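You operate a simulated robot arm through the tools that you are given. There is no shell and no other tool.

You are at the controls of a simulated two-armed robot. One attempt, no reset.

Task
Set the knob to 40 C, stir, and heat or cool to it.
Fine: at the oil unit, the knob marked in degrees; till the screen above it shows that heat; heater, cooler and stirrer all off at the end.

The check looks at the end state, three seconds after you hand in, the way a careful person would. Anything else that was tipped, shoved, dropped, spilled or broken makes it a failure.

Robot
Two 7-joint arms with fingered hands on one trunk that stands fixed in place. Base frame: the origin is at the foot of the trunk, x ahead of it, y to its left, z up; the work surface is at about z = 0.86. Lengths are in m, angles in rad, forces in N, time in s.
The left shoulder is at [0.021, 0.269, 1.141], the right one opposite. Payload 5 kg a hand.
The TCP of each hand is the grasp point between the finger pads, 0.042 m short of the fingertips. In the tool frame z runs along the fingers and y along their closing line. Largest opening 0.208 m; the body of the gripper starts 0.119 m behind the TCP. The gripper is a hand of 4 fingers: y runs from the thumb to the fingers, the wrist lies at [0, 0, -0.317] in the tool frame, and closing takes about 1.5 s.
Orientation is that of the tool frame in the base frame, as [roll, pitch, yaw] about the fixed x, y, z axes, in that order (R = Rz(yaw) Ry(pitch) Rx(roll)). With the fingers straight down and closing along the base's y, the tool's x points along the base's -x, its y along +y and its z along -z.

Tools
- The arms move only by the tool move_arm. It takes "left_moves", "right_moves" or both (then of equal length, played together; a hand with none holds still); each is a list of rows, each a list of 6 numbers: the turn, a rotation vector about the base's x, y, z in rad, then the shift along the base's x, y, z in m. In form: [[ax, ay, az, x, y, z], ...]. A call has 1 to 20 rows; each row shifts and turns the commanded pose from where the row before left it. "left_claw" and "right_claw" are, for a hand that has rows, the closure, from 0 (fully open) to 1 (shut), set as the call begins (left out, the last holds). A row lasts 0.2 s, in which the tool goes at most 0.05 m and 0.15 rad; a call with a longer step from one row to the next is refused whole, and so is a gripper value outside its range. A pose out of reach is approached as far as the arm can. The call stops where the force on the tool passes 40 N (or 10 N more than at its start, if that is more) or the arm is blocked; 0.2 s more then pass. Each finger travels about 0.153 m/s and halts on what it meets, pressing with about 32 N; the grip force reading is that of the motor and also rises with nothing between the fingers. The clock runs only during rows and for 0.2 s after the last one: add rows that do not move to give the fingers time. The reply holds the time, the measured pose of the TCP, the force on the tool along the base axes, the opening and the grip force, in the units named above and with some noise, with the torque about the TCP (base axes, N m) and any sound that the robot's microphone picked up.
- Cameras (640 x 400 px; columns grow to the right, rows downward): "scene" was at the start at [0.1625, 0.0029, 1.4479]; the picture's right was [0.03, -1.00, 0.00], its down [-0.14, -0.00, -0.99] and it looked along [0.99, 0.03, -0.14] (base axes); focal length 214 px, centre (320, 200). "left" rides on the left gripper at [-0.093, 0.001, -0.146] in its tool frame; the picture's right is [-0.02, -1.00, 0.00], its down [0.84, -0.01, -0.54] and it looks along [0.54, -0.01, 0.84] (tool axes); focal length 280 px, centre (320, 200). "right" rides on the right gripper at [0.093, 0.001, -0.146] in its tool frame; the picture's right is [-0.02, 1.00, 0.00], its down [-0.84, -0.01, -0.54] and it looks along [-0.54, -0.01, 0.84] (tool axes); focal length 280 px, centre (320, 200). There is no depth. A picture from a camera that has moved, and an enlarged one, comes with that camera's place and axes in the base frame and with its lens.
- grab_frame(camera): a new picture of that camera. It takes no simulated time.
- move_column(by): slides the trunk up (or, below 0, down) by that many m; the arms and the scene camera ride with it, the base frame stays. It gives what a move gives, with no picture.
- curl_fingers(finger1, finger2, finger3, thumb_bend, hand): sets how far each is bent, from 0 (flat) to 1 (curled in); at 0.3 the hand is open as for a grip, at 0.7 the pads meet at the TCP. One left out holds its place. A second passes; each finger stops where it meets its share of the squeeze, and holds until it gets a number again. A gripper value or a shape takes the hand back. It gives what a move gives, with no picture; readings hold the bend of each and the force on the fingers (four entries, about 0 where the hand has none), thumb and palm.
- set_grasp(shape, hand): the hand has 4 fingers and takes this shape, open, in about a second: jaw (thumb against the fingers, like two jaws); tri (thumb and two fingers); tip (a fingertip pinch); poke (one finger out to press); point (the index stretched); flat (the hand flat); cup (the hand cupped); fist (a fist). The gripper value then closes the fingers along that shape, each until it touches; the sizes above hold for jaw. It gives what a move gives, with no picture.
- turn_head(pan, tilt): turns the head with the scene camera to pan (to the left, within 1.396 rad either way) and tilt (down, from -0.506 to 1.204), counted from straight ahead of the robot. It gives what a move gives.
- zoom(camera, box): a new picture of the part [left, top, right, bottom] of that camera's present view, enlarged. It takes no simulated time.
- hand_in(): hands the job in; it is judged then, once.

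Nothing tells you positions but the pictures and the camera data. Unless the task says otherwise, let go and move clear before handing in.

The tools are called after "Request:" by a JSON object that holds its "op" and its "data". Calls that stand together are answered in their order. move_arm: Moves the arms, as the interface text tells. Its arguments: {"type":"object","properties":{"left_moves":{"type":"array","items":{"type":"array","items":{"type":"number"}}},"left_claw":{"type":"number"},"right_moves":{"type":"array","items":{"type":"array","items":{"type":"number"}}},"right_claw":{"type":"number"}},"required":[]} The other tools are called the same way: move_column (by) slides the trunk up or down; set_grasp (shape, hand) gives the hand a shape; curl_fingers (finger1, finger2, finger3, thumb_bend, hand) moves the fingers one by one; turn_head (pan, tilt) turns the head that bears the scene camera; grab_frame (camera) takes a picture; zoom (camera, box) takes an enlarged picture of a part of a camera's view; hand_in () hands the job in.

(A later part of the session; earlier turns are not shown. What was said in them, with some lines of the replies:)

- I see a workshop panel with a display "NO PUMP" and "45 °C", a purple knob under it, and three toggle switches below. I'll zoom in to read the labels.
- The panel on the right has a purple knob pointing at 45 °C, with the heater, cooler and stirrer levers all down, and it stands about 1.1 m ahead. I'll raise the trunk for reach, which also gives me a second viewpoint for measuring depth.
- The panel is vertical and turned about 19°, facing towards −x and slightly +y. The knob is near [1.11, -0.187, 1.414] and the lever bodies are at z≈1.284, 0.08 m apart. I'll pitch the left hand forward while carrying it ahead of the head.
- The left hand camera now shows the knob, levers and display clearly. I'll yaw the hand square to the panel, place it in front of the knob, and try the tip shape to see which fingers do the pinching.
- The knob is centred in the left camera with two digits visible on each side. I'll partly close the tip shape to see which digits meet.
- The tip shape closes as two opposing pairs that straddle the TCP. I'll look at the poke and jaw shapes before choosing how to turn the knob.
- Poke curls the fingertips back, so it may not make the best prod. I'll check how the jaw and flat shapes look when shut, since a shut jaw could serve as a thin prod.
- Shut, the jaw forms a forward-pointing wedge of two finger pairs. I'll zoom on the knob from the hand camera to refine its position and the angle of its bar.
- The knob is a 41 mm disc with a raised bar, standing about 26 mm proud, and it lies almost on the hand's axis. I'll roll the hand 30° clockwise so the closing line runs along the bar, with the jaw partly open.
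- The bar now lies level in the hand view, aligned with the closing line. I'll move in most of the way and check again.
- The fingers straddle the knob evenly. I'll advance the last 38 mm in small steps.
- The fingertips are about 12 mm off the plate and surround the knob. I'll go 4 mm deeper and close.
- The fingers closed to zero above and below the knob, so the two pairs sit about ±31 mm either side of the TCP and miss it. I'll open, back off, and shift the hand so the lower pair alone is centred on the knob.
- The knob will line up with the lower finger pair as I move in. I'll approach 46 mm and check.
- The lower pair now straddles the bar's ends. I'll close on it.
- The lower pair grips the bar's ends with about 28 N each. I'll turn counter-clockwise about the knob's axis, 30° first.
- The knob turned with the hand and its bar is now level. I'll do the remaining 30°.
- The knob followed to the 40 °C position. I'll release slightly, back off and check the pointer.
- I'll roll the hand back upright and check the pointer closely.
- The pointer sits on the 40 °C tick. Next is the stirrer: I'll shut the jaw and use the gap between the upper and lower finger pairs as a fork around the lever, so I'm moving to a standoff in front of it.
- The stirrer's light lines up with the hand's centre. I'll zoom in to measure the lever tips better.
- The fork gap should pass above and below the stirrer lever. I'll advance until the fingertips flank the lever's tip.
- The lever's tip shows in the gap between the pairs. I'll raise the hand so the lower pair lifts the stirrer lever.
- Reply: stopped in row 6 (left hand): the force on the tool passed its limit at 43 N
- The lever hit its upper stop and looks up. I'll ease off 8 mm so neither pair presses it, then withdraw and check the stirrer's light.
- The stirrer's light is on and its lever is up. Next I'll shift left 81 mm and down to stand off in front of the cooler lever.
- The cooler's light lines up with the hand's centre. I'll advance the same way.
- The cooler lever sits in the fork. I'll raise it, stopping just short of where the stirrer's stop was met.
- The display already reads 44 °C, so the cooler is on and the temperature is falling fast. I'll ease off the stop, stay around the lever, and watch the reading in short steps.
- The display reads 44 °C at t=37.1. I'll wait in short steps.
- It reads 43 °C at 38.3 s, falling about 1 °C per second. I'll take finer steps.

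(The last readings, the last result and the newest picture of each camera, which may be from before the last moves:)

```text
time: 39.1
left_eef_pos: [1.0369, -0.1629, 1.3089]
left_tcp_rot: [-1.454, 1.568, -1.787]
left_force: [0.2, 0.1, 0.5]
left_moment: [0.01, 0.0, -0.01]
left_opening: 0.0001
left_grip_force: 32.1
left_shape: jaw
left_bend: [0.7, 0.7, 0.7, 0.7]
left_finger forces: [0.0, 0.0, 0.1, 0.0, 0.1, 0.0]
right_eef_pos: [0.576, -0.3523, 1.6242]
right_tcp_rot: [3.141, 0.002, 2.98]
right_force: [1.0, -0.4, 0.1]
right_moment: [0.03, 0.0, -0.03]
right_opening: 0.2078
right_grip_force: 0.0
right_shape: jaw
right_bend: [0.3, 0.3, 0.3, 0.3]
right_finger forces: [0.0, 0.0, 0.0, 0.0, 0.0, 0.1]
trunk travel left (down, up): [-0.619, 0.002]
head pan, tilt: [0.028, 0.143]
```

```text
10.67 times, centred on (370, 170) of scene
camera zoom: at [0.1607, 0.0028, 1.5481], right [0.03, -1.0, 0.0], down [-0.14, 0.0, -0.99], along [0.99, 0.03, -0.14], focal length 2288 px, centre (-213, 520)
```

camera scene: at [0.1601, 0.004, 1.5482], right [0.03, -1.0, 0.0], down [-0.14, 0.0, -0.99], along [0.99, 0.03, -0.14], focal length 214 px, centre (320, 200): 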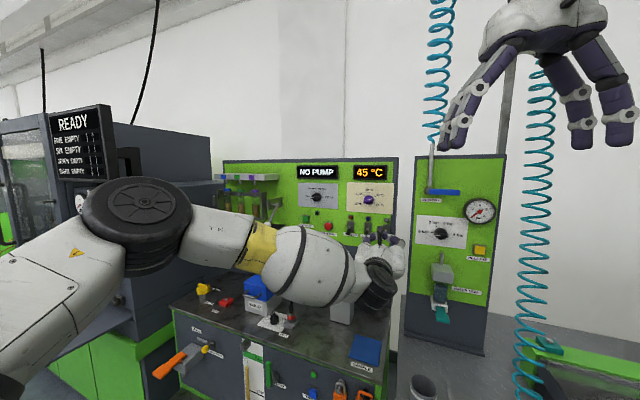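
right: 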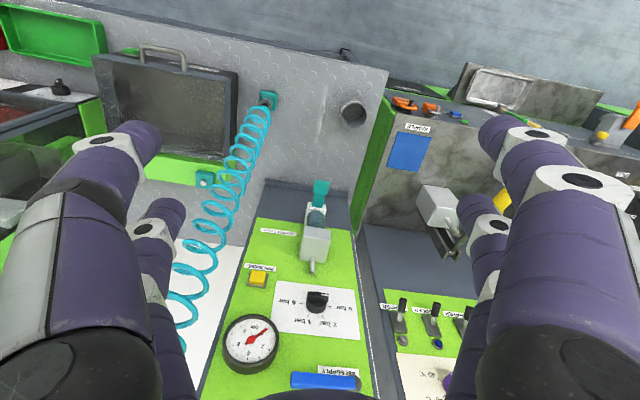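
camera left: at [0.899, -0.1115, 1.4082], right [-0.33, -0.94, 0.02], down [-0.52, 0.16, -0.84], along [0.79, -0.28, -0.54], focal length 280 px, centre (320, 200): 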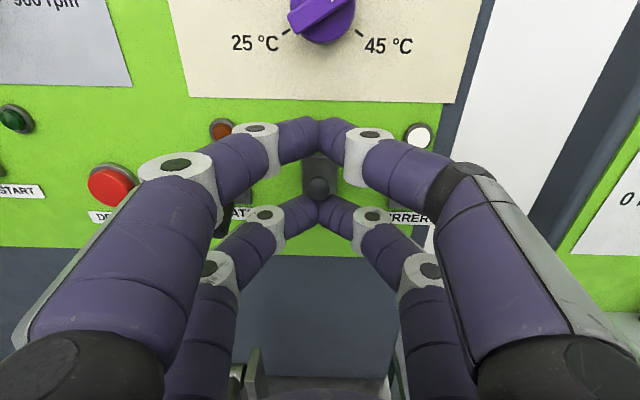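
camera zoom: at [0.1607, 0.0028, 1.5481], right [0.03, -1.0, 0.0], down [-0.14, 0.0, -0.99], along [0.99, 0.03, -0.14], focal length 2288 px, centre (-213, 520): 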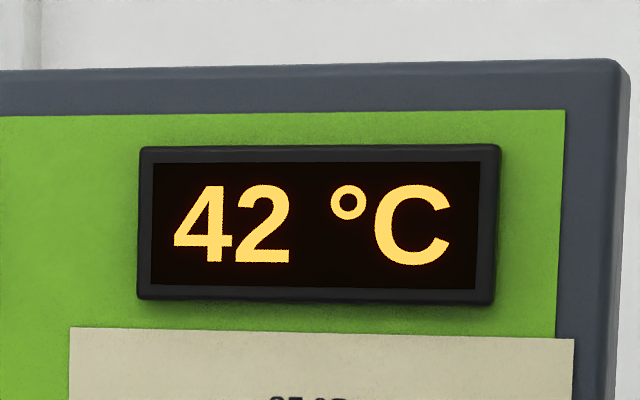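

It reads 42 °C at 39.1 s. I expect 40.0 °C near 40.9 s, so I'll take two more short steps before flipping the lever down.

Request:
{"op": "move_arm", "data": {"left_moves": [[0, 0, 0, 0, 0, 0]]}}

Request:
{"op": "zoom", "data": {"camera": "scene", "box": [340, 155, 400, 185]}}

Request:
{"op": "move_arm", "data": {"left_moves": [[0, 0, 0, 0, 0, 0]]}}

Request:
{"op": "zoom", "data": {"camera": "scene", "box": [340, 155, 400, 185]}}

```text
time: 39.5
left_eef_pos: [1.0373, -0.1639, 1.3095]
left_tcp_rot: [-1.446, 1.568, -1.781]
left_force: [0.6, 0.3, -0.5]
left_moment: [0.03, 0.0, 0.01]
left_opening: 0.0001
left_grip_force: 32.5
left_shape: jaw
left_bend: [0.7, 0.7, 0.7, 0.7]
left_finger forces: [0.0, 0.0, 0.0, 0.1, 0.1, 0.1]
right_eef_pos: [0.5746, -0.3527, 1.6246]
right_tcp_rot: [3.139, 0.003, 2.979]
right_force: [0.8, 0.0, 0.8]
right_moment: [0.01, 0.0, 0.02]
right_opening: 0.2079
right_grip_force: 0.1
right_shape: jaw
right_bend: [0.3, 0.3, 0.3, 0.3]
right_finger forces: [0.0, 0.0, 0.1, 0.0, 0.0, 0.0]
trunk travel left (down, up): [-0.619, 0.002]
head pan, tilt: [0.028, 0.143]
```

```text
10.67 times, centred on (370, 170) of scene
camera zoom: at [0.1607, 0.0028, 1.5481], right [0.03, -1.0, 0.0], down [-0.14, 0.0, -0.99], along [0.99, 0.03, -0.14], focal length 2288 px, centre (-213, 520)
```

zoom: 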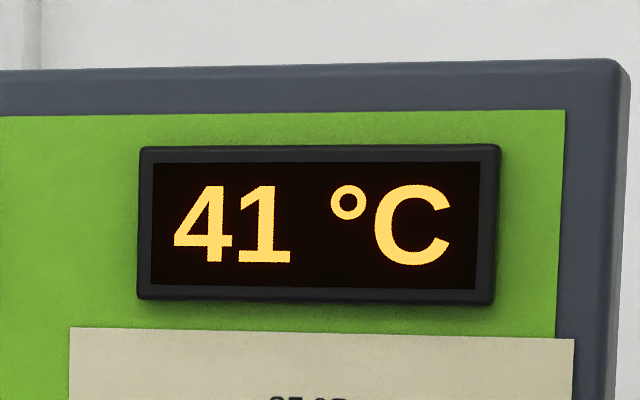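

```text
time: 39.9
left_eef_pos: [1.0367, -0.1629, 1.3089]
left_tcp_rot: [-1.466, 1.57, -1.8]
left_force: [-0.4, -1.0, -0.2]
left_moment: [-0.02, 0.02, 0.0]
left_opening: 0.0001
left_grip_force: 31.8
left_shape: jaw
left_bend: [0.7, 0.7, 0.7, 0.7]
left_finger forces: [0.0, 0.1, 0.0, 0.1, 0.1, 0.1]
right_eef_pos: [0.5759, -0.353, 1.6261]
right_tcp_rot: [3.141, 0.0, 2.981]
right_force: [0.4, 0.4, -0.3]
right_moment: [0.0, 0.01, 0.01]
right_opening: 0.208
right_grip_force: 0.3
right_shape: jaw
right_bend: [0.3, 0.3, 0.3, 0.3]
right_finger forces: [0.0, 0.1, 0.0, 0.1, 0.0, 0.1]
trunk travel left (down, up): [-0.619, 0.002]
head pan, tilt: [0.028, 0.143]
```

```text
10.67 times, centred on (370, 170) of scene
camera zoom: at [0.1607, 0.0029, 1.5481], right [0.03, -1.0, 0.0], down [-0.14, 0.0, -0.99], along [0.99, 0.03, -0.14], focal length 2288 px, centre (-213, 520)
```

zoom: 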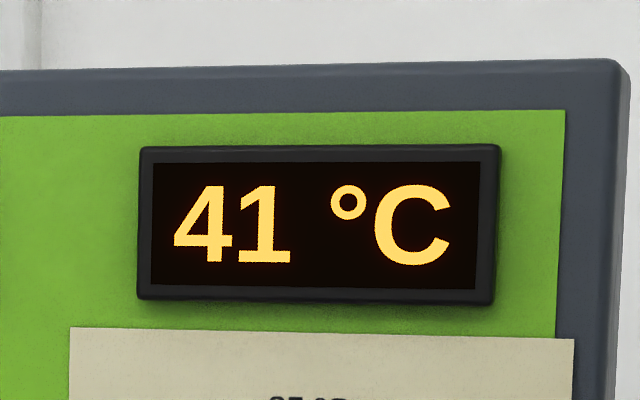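

It reads 41 °C at 39.9 s and should read 40 shortly. I'll hold for one row, then push the cooler lever down with the upper pair.

Request:
{"op": "move_arm", "data": {"left_moves": [[0, 0, 0, 0, 0, 0], [0, 0, 0, 0, 0, -0.016], [0, 0, 0, 0, 0, -0.016], [0, 0, 0, 0, 0, -0.014], [0, 0, 0, 0, 0, -0.011]]}}

Request:
{"op": "zoom", "data": {"camera": "scene", "box": [330, 155, 410, 245]}}

Request:
{"op": "grab_frame", "data": {"camera": "left"}}

```text
time: 41.1
left_eef_pos: [1.0376, -0.1618, 1.2556]
left_tcp_rot: [-1.301, 1.57, -1.626]
left_force: [-0.1, 0.8, 7.3]
left_moment: [-0.13, -0.3, 0.04]
left_opening: 0.0
left_grip_force: 32.3
left_shape: jaw
left_bend: [0.7, 0.7, 0.7, 0.7]
left_finger forces: [0.0, 0.0, 0.0, 0.0, 0.0, 0.0]
right_eef_pos: [0.5748, -0.352, 1.6253]
right_tcp_rot: [3.139, 0.001, 2.982]
right_force: [0.2, 0.6, 0.8]
right_moment: [-0.07, 0.04, 0.01]
right_opening: 0.2079
right_grip_force: 0.1
right_shape: jaw
right_bend: [0.3, 0.3, 0.3, 0.3]
right_finger forces: [0.0, 0.0, 0.0, 0.0, 0.1, 0.1]
trunk travel left (down, up): [-0.619, 0.002]
head pan, tilt: [0.028, 0.143]
```

```text
4.44 times, centred on (370, 200) of scene
camera zoom: at [0.1602, 0.0037, 1.5483], right [0.03, -1.0, 0.0], down [-0.14, 0.0, -0.99], along [0.99, 0.03, -0.14], focal length 953 px, centre (98, 200)
```

zoom: 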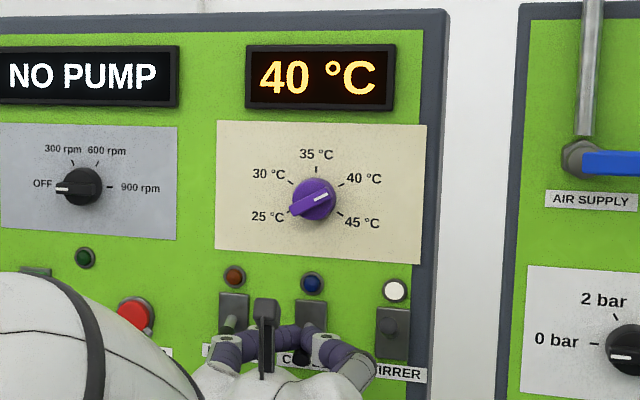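

```text
taken
camera left: at [0.8975, -0.1114, 1.348], right [-0.32, -0.95, 0.02], down [-0.51, 0.16, -0.84], along [0.79, -0.28, -0.54], focal length 280 px, centre (320, 200)
```

left: 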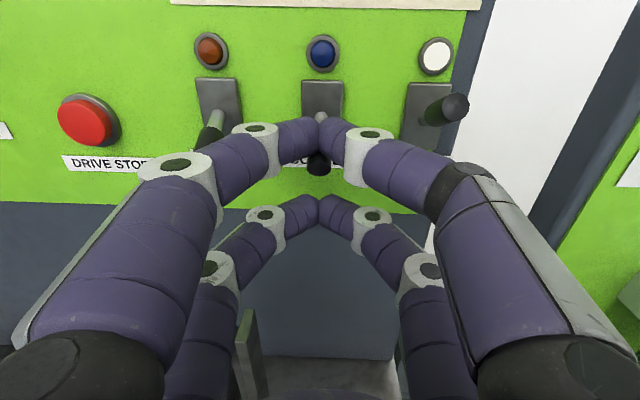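

The display shows 40 °C, the cooler lever is down and its light is dark. I'll ease off, withdraw, and see whether the reading holds.

Request:
{"op": "move_arm", "data": {"left_moves": [[0, 0, 0, 0, 0, 0.008], [0, 0, 0, -0.0142, 0.0049, 0], [0, 0, 0, -0.0142, 0.0049, 0], [0, 0, 0, -0.0142, 0.0049, 0], [0, 0, 0, -0.0142, 0.0049, 0], [0, 0, 0, -0.0142, 0.0049, 0]]}}

Request:
{"op": "zoom", "data": {"camera": "scene", "box": [330, 155, 410, 245]}}

Request:
{"op": "grab_frame", "data": {"camera": "left"}}

```text
time: 42.5
left_eef_pos: [0.9642, -0.1372, 1.2598]
left_tcp_rot: [-2.542, 1.569, -2.87]
left_force: [-0.5, 0.4, 0.3]
left_moment: [0.0, -0.01, -0.01]
left_opening: 0.0
left_grip_force: 31.7
left_shape: jaw
left_bend: [0.7, 0.7, 0.7, 0.7]
left_finger forces: [0.1, 0.0, 0.0, 0.0, 0.0, 0.0]
right_eef_pos: [0.5745, -0.3524, 1.6252]
right_tcp_rot: [3.14, 0.002, 2.981]
right_force: [-1.0, 0.3, 0.0]
right_moment: [-0.02, -0.1, -0.02]
right_opening: 0.2082
right_grip_force: 0.1
right_shape: jaw
right_bend: [0.3, 0.3, 0.3, 0.3]
right_finger forces: [0.0, 0.0, 0.1, 0.0, 0.0, 0.1]
trunk travel left (down, up): [-0.619, 0.002]
head pan, tilt: [0.028, 0.143]
```

```text
4.44 times, centred on (370, 200) of scene
camera zoom: at [0.1601, 0.003, 1.5482], right [0.03, -1.0, 0.0], down [-0.14, 0.0, -0.99], along [0.99, 0.03, -0.14], focal length 953 px, centre (98, 200)
```

zoom: 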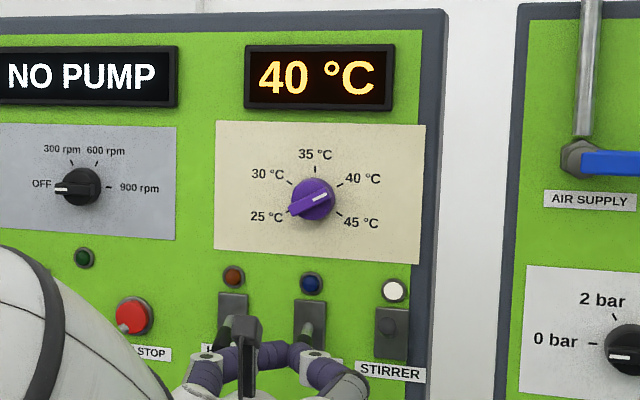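

```text
taken
camera left: at [0.8258, -0.0876, 1.3536], right [-0.32, -0.95, 0.02], down [-0.52, 0.16, -0.84], along [0.79, -0.28, -0.54], focal length 280 px, centre (320, 200)
```

left: 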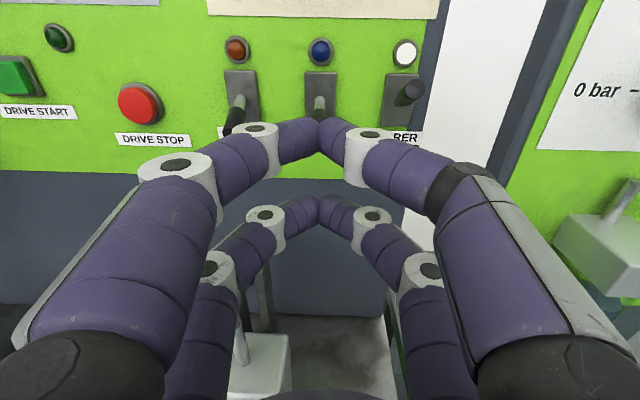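

It holds at 40 °C. Next I'll move right and up to fork the raised stirrer lever.

Request:
{"op": "move_arm", "data": {"left_moves": [[0, 0, 0, -0.0087, -0.0256, 0.0165], [0, 0, 0, -0.0087, -0.0256, 0.0165], [0, 0, 0, -0.0087, -0.0256, 0.0165]]}}

Request:
{"op": "grab_frame", "data": {"camera": "left"}}

Request:
{"op": "zoom", "data": {"camera": "scene", "box": [330, 155, 410, 245]}}

```text
time: 43.3
left_eef_pos: [0.9416, -0.2133, 1.3108]
left_tcp_rot: [-1.224, 1.569, -1.556]
left_force: [-0.1, 0.0, 0.2]
left_moment: [0.02, 0.06, 0.0]
left_opening: 0.0
left_grip_force: 32.5
left_shape: jaw
left_bend: [0.7, 0.7, 0.7, 0.7]
left_finger forces: [0.0, 0.0, 0.0, 0.0, 0.0, 0.0]
right_eef_pos: [0.5759, -0.353, 1.6248]
right_tcp_rot: [3.139, 0.001, 2.981]
right_force: [0.1, -0.5, -0.2]
right_moment: [0.07, 0.02, -0.01]
right_opening: 0.2078
right_grip_force: 0.0
right_shape: jaw
right_bend: [0.3, 0.3, 0.3, 0.3]
right_finger forces: [0.1, 0.0, 0.1, 0.1, 0.1, 0.0]
trunk travel left (down, up): [-0.619, 0.002]
head pan, tilt: [0.028, 0.143]
```

```text
taken
camera left: at [0.8017, -0.164, 1.4043], right [-0.33, -0.95, 0.02], down [-0.51, 0.16, -0.84], along [0.79, -0.28, -0.54], focal length 280 px, centre (320, 200)
```

left: 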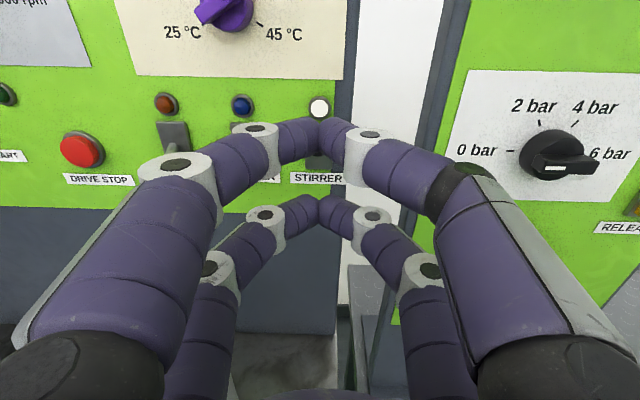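

```text
4.44 times, centred on (370, 200) of scene
camera zoom: at [0.1608, 0.0026, 1.5481], right [0.03, -1.0, 0.0], down [-0.14, 0.0, -0.99], along [0.99, 0.03, -0.14], focal length 953 px, centre (98, 200)
```

zoom: 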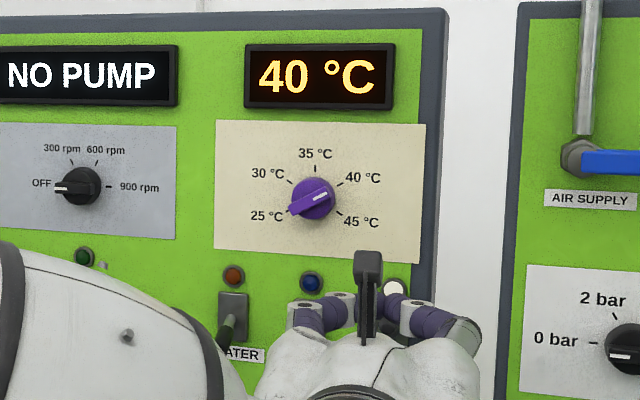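

The fork is level with the raised stirrer lever. I'll advance around it.

Request:
{"op": "move_arm", "data": {"left_moves": [[0, 0, 0, 0.0142, -0.0049, -0.001], [0, 0, 0, 0.0142, -0.0049, 0], [0, 0, 0, 0.0142, -0.0049, 0], [0, 0, 0, 0.0142, -0.0049, 0], [0, 0, 0, 0.0142, -0.0049, 0]]}}

Request:
{"op": "grab_frame", "data": {"camera": "left"}}

```text
time: 44.5
left_eef_pos: [1.0114, -0.2402, 1.3091]
left_tcp_rot: [-1.537, 1.568, -1.872]
left_force: [0.1, -0.1, -0.1]
left_moment: [-0.02, -0.04, 0.03]
left_opening: 0.0002
left_grip_force: 32.1
left_shape: jaw
left_bend: [0.7, 0.7, 0.7, 0.7]
left_finger forces: [0.1, 0.0, 0.1, 0.0, 0.0, 0.0]
right_eef_pos: [0.5762, -0.3529, 1.6247]
right_tcp_rot: [3.14, -0.001, 2.982]
right_force: [0.2, 0.4, 0.3]
right_moment: [-0.03, 0.07, -0.02]
right_opening: 0.2077
right_grip_force: 0.0
right_shape: jaw
right_bend: [0.3, 0.3, 0.3, 0.3]
right_finger forces: [0.0, 0.1, 0.0, 0.1, 0.1, 0.1]
trunk travel left (down, up): [-0.619, 0.002]
head pan, tilt: [0.028, 0.143]
```

```text
taken
camera left: at [0.8722, -0.1897, 1.4026], right [-0.33, -0.94, 0.02], down [-0.51, 0.16, -0.84], along [0.79, -0.28, -0.54], focal length 280 px, centre (320, 200)
```

left: 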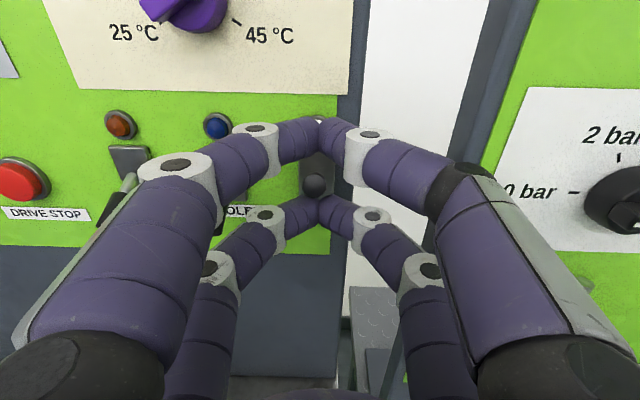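

The lever's round tip is visible inside the fork with no contact force. I'll push it down.

Request:
{"op": "move_arm", "data": {"left_moves": [[0, 0, 0, 0, 0, -0.012], [0, 0, 0, 0, 0, -0.012], [0, 0, 0, 0, 0, -0.012], [0, 0, 0, 0, 0, -0.012], [0, 0, 0, 0, 0, -0.009]]}}

Request:
{"op": "grab_frame", "data": {"camera": "left"}}

Request:
{"op": "zoom", "data": {"camera": "scene", "box": [330, 155, 410, 245]}}

```text
time: 45.7
left_eef_pos: [1.0117, -0.2378, 1.2549]
left_tcp_rot: [-0.465, 1.566, -0.794]
left_force: [-3.7, 7.5, 11.7]
left_moment: [-0.22, -0.64, 0.36]
left_opening: 0.0001
left_grip_force: 32.4
left_shape: jaw
left_bend: [0.7, 0.7, 0.7, 0.7]
left_finger forces: [0.1, 0.0, 0.1, 0.0, 0.0, 0.1]
right_eef_pos: [0.5748, -0.3508, 1.6253]
right_tcp_rot: [3.138, 0.002, 2.982]
right_force: [0.8, -0.1, 0.1]
right_moment: [0.0, 0.07, -0.02]
right_opening: 0.2078
right_grip_force: 0.0
right_shape: jaw
right_bend: [0.3, 0.3, 0.3, 0.3]
right_finger forces: [0.0, 0.0, 0.0, 0.1, 0.0, 0.0]
trunk travel left (down, up): [-0.619, 0.002]
head pan, tilt: [0.028, 0.143]
```

```text
taken
camera left: at [0.8717, -0.1874, 1.3487], right [-0.32, -0.95, 0.02], down [-0.51, 0.16, -0.85], along [0.8, -0.28, -0.53], focal length 280 px, centre (320, 200)
```

left: 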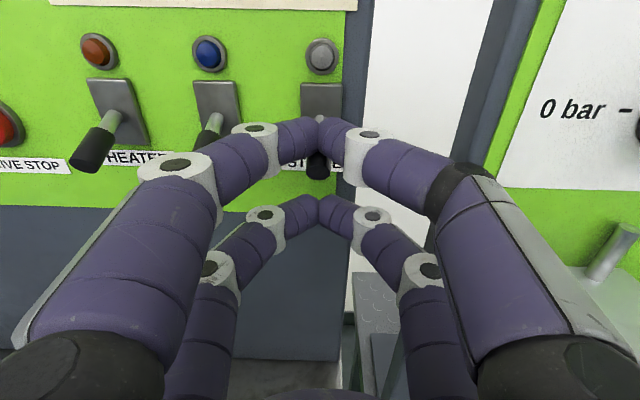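

```text
4.44 times, centred on (370, 200) of scene
camera zoom: at [0.1597, 0.0039, 1.5484], right [0.03, -1.0, 0.0], down [-0.14, 0.0, -0.99], along [0.99, 0.03, -0.14], focal length 953 px, centre (98, 200)
```

zoom: 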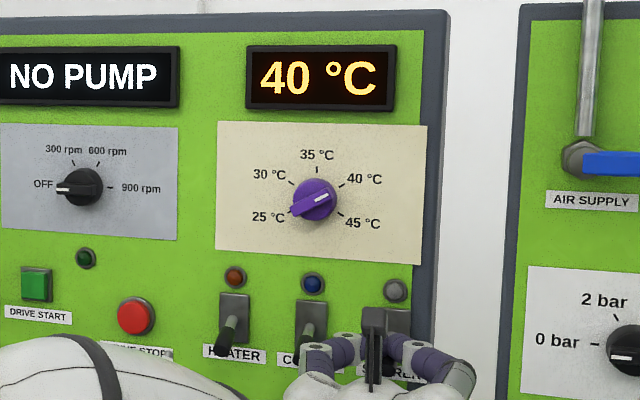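

The stirrer's light is out and the display still reads 40 °C. I'll ease off and pull well back.

Request:
{"op": "move_arm", "data": {"left_moves": [[0, 0, 0, 0, 0, 0.008], [0, 0, 0, -0.0142, 0.0049, 0], [0, 0, 0, -0.0142, 0.0049, 0], [0, 0, 0, -0.0142, 0.0049, 0], [0, 0, 0, -0.0142, 0.0049, 0], [0, 0, 0, -0.0142, 0.0049, 0], [0, 0, 0, -0.0284, 0.0098, 0], [0, 0, 0, -0.0284, 0.0098, 0], [0, 0, 0, -0.0284, 0.0098, 0]]}}

Request:
{"op": "grab_frame", "data": {"camera": "left"}}

Request:
{"op": "zoom", "data": {"camera": "scene", "box": [330, 155, 410, 245]}}

Request:
{"op": "grab_frame", "data": {"camera": "scene"}}

```text
time: 47.7
left_eef_pos: [0.8536, -0.1852, 1.2597]
left_tcp_rot: [-1.01, 1.569, -1.343]
left_force: [-0.5, 0.6, 1.4]
left_moment: [0.05, 0.08, -0.07]
left_opening: 0.0
left_grip_force: 31.6
left_shape: jaw
left_bend: [0.7, 0.7, 0.7, 0.7]
left_finger forces: [0.0, 0.0, 0.0, 0.0, 0.0, 0.1]
right_eef_pos: [0.5749, -0.3523, 1.6265]
right_tcp_rot: [3.14, -0.001, 2.981]
right_force: [0.2, 0.7, 0.0]
right_moment: [-0.04, -0.09, -0.01]
right_opening: 0.2079
right_grip_force: 0.1
right_shape: jaw
right_bend: [0.3, 0.3, 0.3, 0.3]
right_finger forces: [0.0, 0.0, 0.0, 0.0, 0.0, 0.0]
trunk travel left (down, up): [-0.619, 0.002]
head pan, tilt: [0.028, 0.143]
```

```text
taken
camera left: at [0.7149, -0.1342, 1.3537], right [-0.33, -0.94, 0.02], down [-0.51, 0.16, -0.84], along [0.79, -0.28, -0.54], focal length 280 px, centre (320, 200)
```

left: 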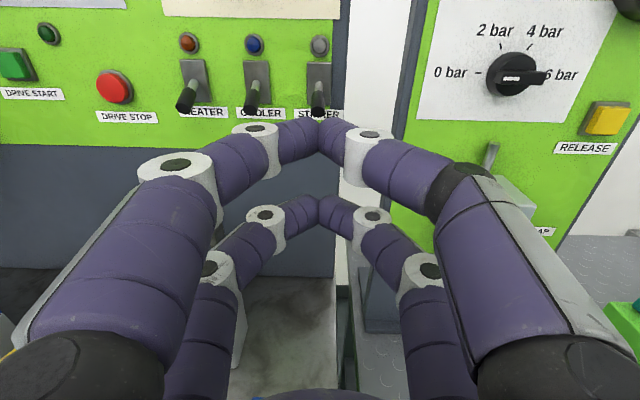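

```text
4.44 times, centred on (370, 200) of scene
camera zoom: at [0.1599, 0.0032, 1.5483], right [0.03, -1.0, 0.0], down [-0.14, 0.0, -0.99], along [0.99, 0.03, -0.14], focal length 953 px, centre (98, 200)
```

zoom: 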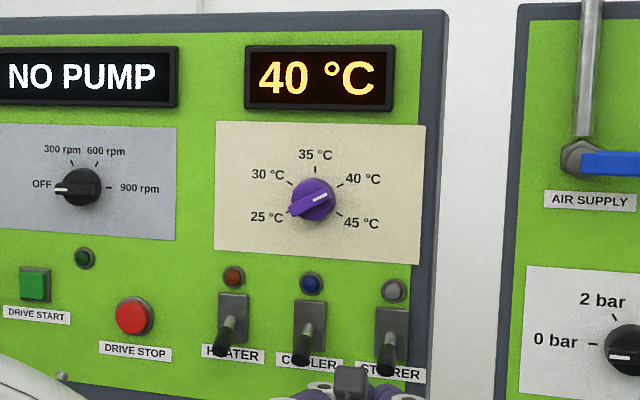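

```text
taken
camera scene: at [0.1599, 0.0032, 1.5483], right [0.03, -1.0, 0.0], down [-0.14, 0.0, -0.99], along [0.99, 0.03, -0.14], focal length 214 px, centre (320, 200)
```

scene: 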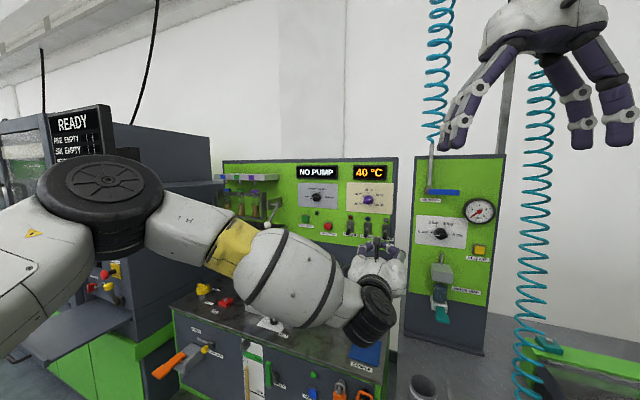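

All three levers are down, the lights are out, and it reads 40 °C. I'll lift the arm clear of the bench and recheck the knob, reading and bench items.

Request:
{"op": "move_arm", "data": {"left_moves": [[0, 0, 0, -0.008, 0.015, 0.035], [0, 0, 0, -0.008, 0.015, 0.035], [0, 0, 0, -0.008, 0.015, 0.035], [0, 0, 0, -0.008, 0.015, 0.035], [0, 0, 0, -0.008, 0.015, 0.035], [0, 0, 0, -0.008, 0.015, 0.035]]}}

Request:
{"op": "grab_frame", "data": {"camera": "scene"}}

Request:
{"op": "grab_frame", "data": {"camera": "left"}}

Request:
{"op": "zoom", "data": {"camera": "left", "box": [240, 40, 420, 160]}}

Request:
{"op": "zoom", "data": {"camera": "scene", "box": [160, 240, 400, 400]}}

```text
time: 49.1
left_eef_pos: [0.8053, -0.0966, 1.4699]
left_tcp_rot: [-1.462, 1.568, -1.795]
left_force: [0.2, 0.1, 0.4]
left_moment: [0.01, -0.06, 0.0]
left_opening: 0.0
left_grip_force: 31.9
left_shape: jaw
left_bend: [0.7, 0.7, 0.7, 0.7]
left_finger forces: [0.1, 0.0, 0.0, 0.1, 0.0, 0.1]
right_eef_pos: [0.5741, -0.351, 1.6268]
right_tcp_rot: [3.14, 0.003, 2.981]
right_force: [-1.1, 1.5, 0.5]
right_moment: [-0.08, -0.07, 0.0]
right_opening: 0.2081
right_grip_force: 0.1
right_shape: jaw
right_bend: [0.3, 0.3, 0.3, 0.3]
right_finger forces: [0.0, 0.0, 0.0, 0.0, 0.0, 0.0]
trunk travel left (down, up): [-0.619, 0.002]
head pan, tilt: [0.028, 0.143]
```

```text
taken
camera scene: at [0.1601, 0.0035, 1.5482], right [0.03, -1.0, 0.0], down [-0.14, 0.0, -0.99], along [0.99, 0.03, -0.14], focal length 214 px, centre (320, 200)
```

scene: 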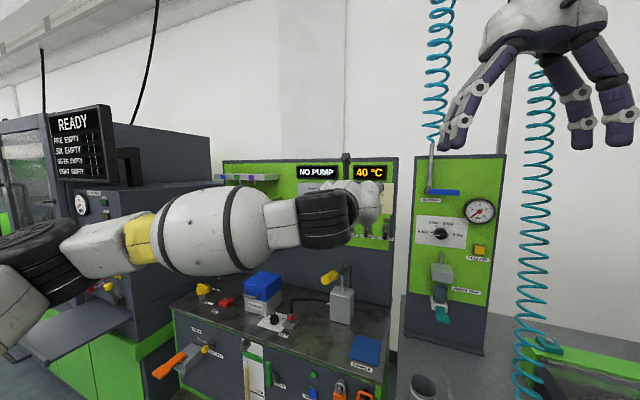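

```text
taken
camera left: at [0.6662, -0.0455, 1.5636], right [-0.33, -0.94, 0.02], down [-0.51, 0.16, -0.84], along [0.79, -0.28, -0.54], focal length 280 px, centre (320, 200)
```

left: 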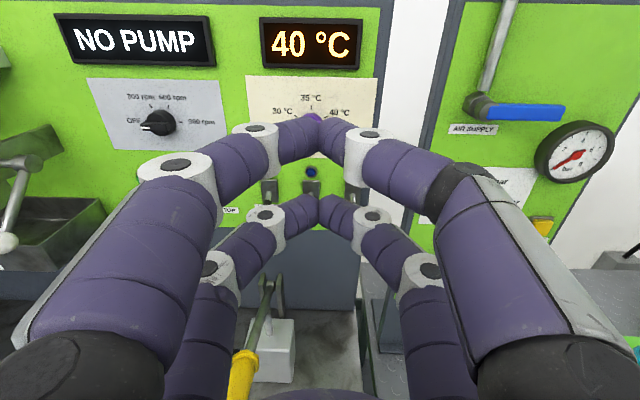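

```text
3.33 times, centred on (330, 100) of left
camera zoom: at [0.6662, -0.0455, 1.5636], right [-0.33, -0.94, 0.02], down [-0.51, 0.16, -0.84], along [0.79, -0.28, -0.54], focal length 935 px, centre (287, 533)
```

zoom: 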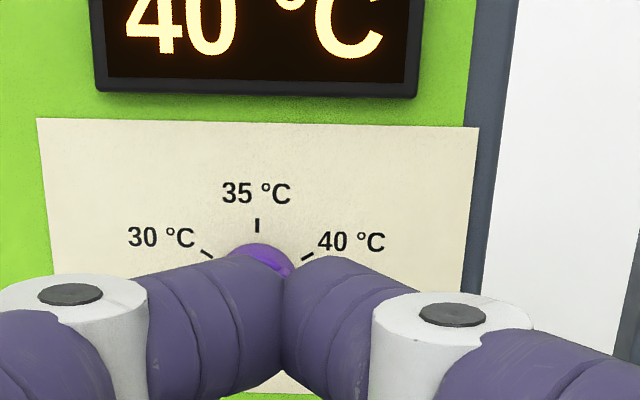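

```text
2.50 times, centred on (280, 320) of scene
camera zoom: at [0.1601, 0.0035, 1.5482], right [0.03, -1.0, 0.0], down [-0.14, 0.0, -0.99], along [0.99, 0.03, -0.14], focal length 536 px, centre (420, -100)
```

zoom: 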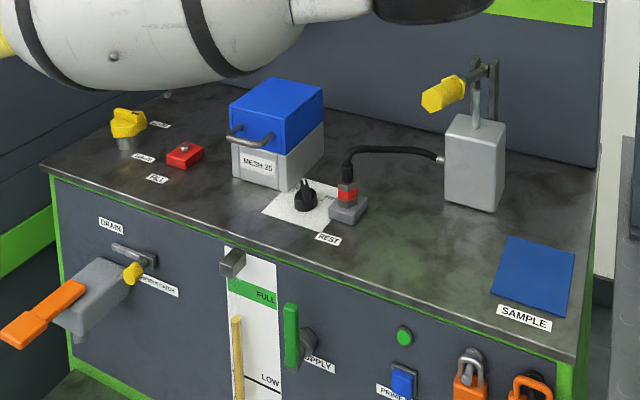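

The bench is undisturbed. I'll hold about 3 s to make sure the reading doesn't drift.

Request:
{"op": "move_arm", "data": {"left_moves": [[0, 0, 0, 0, 0, 0], [0, 0, 0, 0, 0, 0], [0, 0, 0, 0, 0, 0], [0, 0, 0, 0, 0, 0], [0, 0, 0, 0, 0, 0], [0, 0, 0, 0, 0, 0], [0, 0, 0, 0, 0, 0], [0, 0, 0, 0, 0, 0], [0, 0, 0, 0, 0, 0], [0, 0, 0, 0, 0, 0], [0, 0, 0, 0, 0, 0], [0, 0, 0, 0, 0, 0], [0, 0, 0, 0, 0, 0], [0, 0, 0, 0, 0, 0]], "left_claw": 0.5}}

Request:
{"op": "grab_frame", "data": {"camera": "left"}}

Request:
{"op": "zoom", "data": {"camera": "left", "box": [220, 10, 400, 130]}}

Request:
{"op": "zoom", "data": {"camera": "left", "box": [240, 100, 400, 200]}}

```text
time: 52.1
left_eef_pos: [0.8055, -0.0966, 1.4697]
left_tcp_rot: [-1.426, 1.57, -1.757]
left_force: [0.9, 0.0, 0.8]
left_moment: [0.0, -0.01, -0.02]
left_opening: 0.1036
left_grip_force: 0.0
left_shape: jaw
left_bend: [0.73, 0.73, 0.73, 0.7]
left_finger forces: [0.1, 0.1, 0.0, 0.0, 0.1, 0.0]
right_eef_pos: [0.5751, -0.3525, 1.6247]
right_tcp_rot: [3.139, 0.001, 2.981]
right_force: [-0.6, 0.1, 0.2]
right_moment: [0.02, 0.03, -0.01]
right_opening: 0.2079
right_grip_force: 0.0
right_shape: jaw
right_bend: [0.3, 0.3, 0.3, 0.3]
right_finger forces: [0.1, 0.0, 0.1, 0.1, 0.1, 0.1]
trunk travel left (down, up): [-0.619, 0.002]
head pan, tilt: [0.028, 0.143]
```

```text
taken
camera left: at [0.6669, -0.0464, 1.5632], right [-0.33, -0.94, 0.02], down [-0.51, 0.16, -0.84], along [0.79, -0.28, -0.54], focal length 280 px, centre (320, 200)
```

left: 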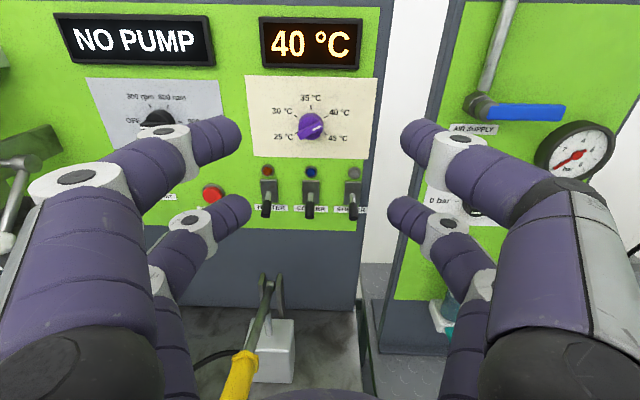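

```text
3.33 times, centred on (310, 70) of left
camera zoom: at [0.6669, -0.0464, 1.5632], right [-0.33, -0.94, 0.02], down [-0.51, 0.16, -0.84], along [0.79, -0.28, -0.54], focal length 935 px, centre (353, 633)
```

zoom: 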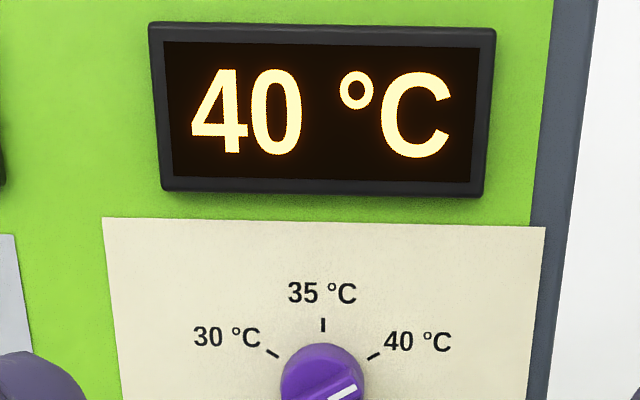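

```text
4.00 times, centred on (320, 150) of left
camera zoom: at [0.6669, -0.0464, 1.5632], right [-0.33, -0.94, 0.02], down [-0.51, 0.16, -0.84], along [0.79, -0.28, -0.54], focal length 1122 px, centre (320, 400)
```

zoom: 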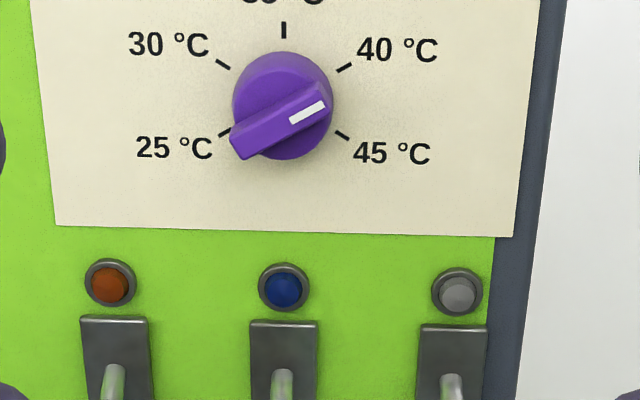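

The screen holds at 40 °C and the knob points at the 40 °C tick. Heater, cooler and stirrer are all off with their lights out, and both arms are clear, so I'm handing in.

Request:
{"op": "hand_in", "data": {}}

```text
The job is handed in.
```

The oil unit is at 40 °C: the knob points at the 40 °C mark and the screen above it shows 40 °C. I handed the job in at that point, and no result came back.

- **Method:** I turned the knob from 45 to 40, switched on the stirrer and then the cooler, and switched the cooler off as the reading reached 40. The heater was never used.
- **End state:** the heater, cooler and stirrer levers are all down and their lights are out. The reading stayed at 40 °C for about 11 seconds after the cooler went off.
- **Surroundings:** the items on the bench looked undisturbed in the last picture. Both arms were clear of the panel at hand-in.
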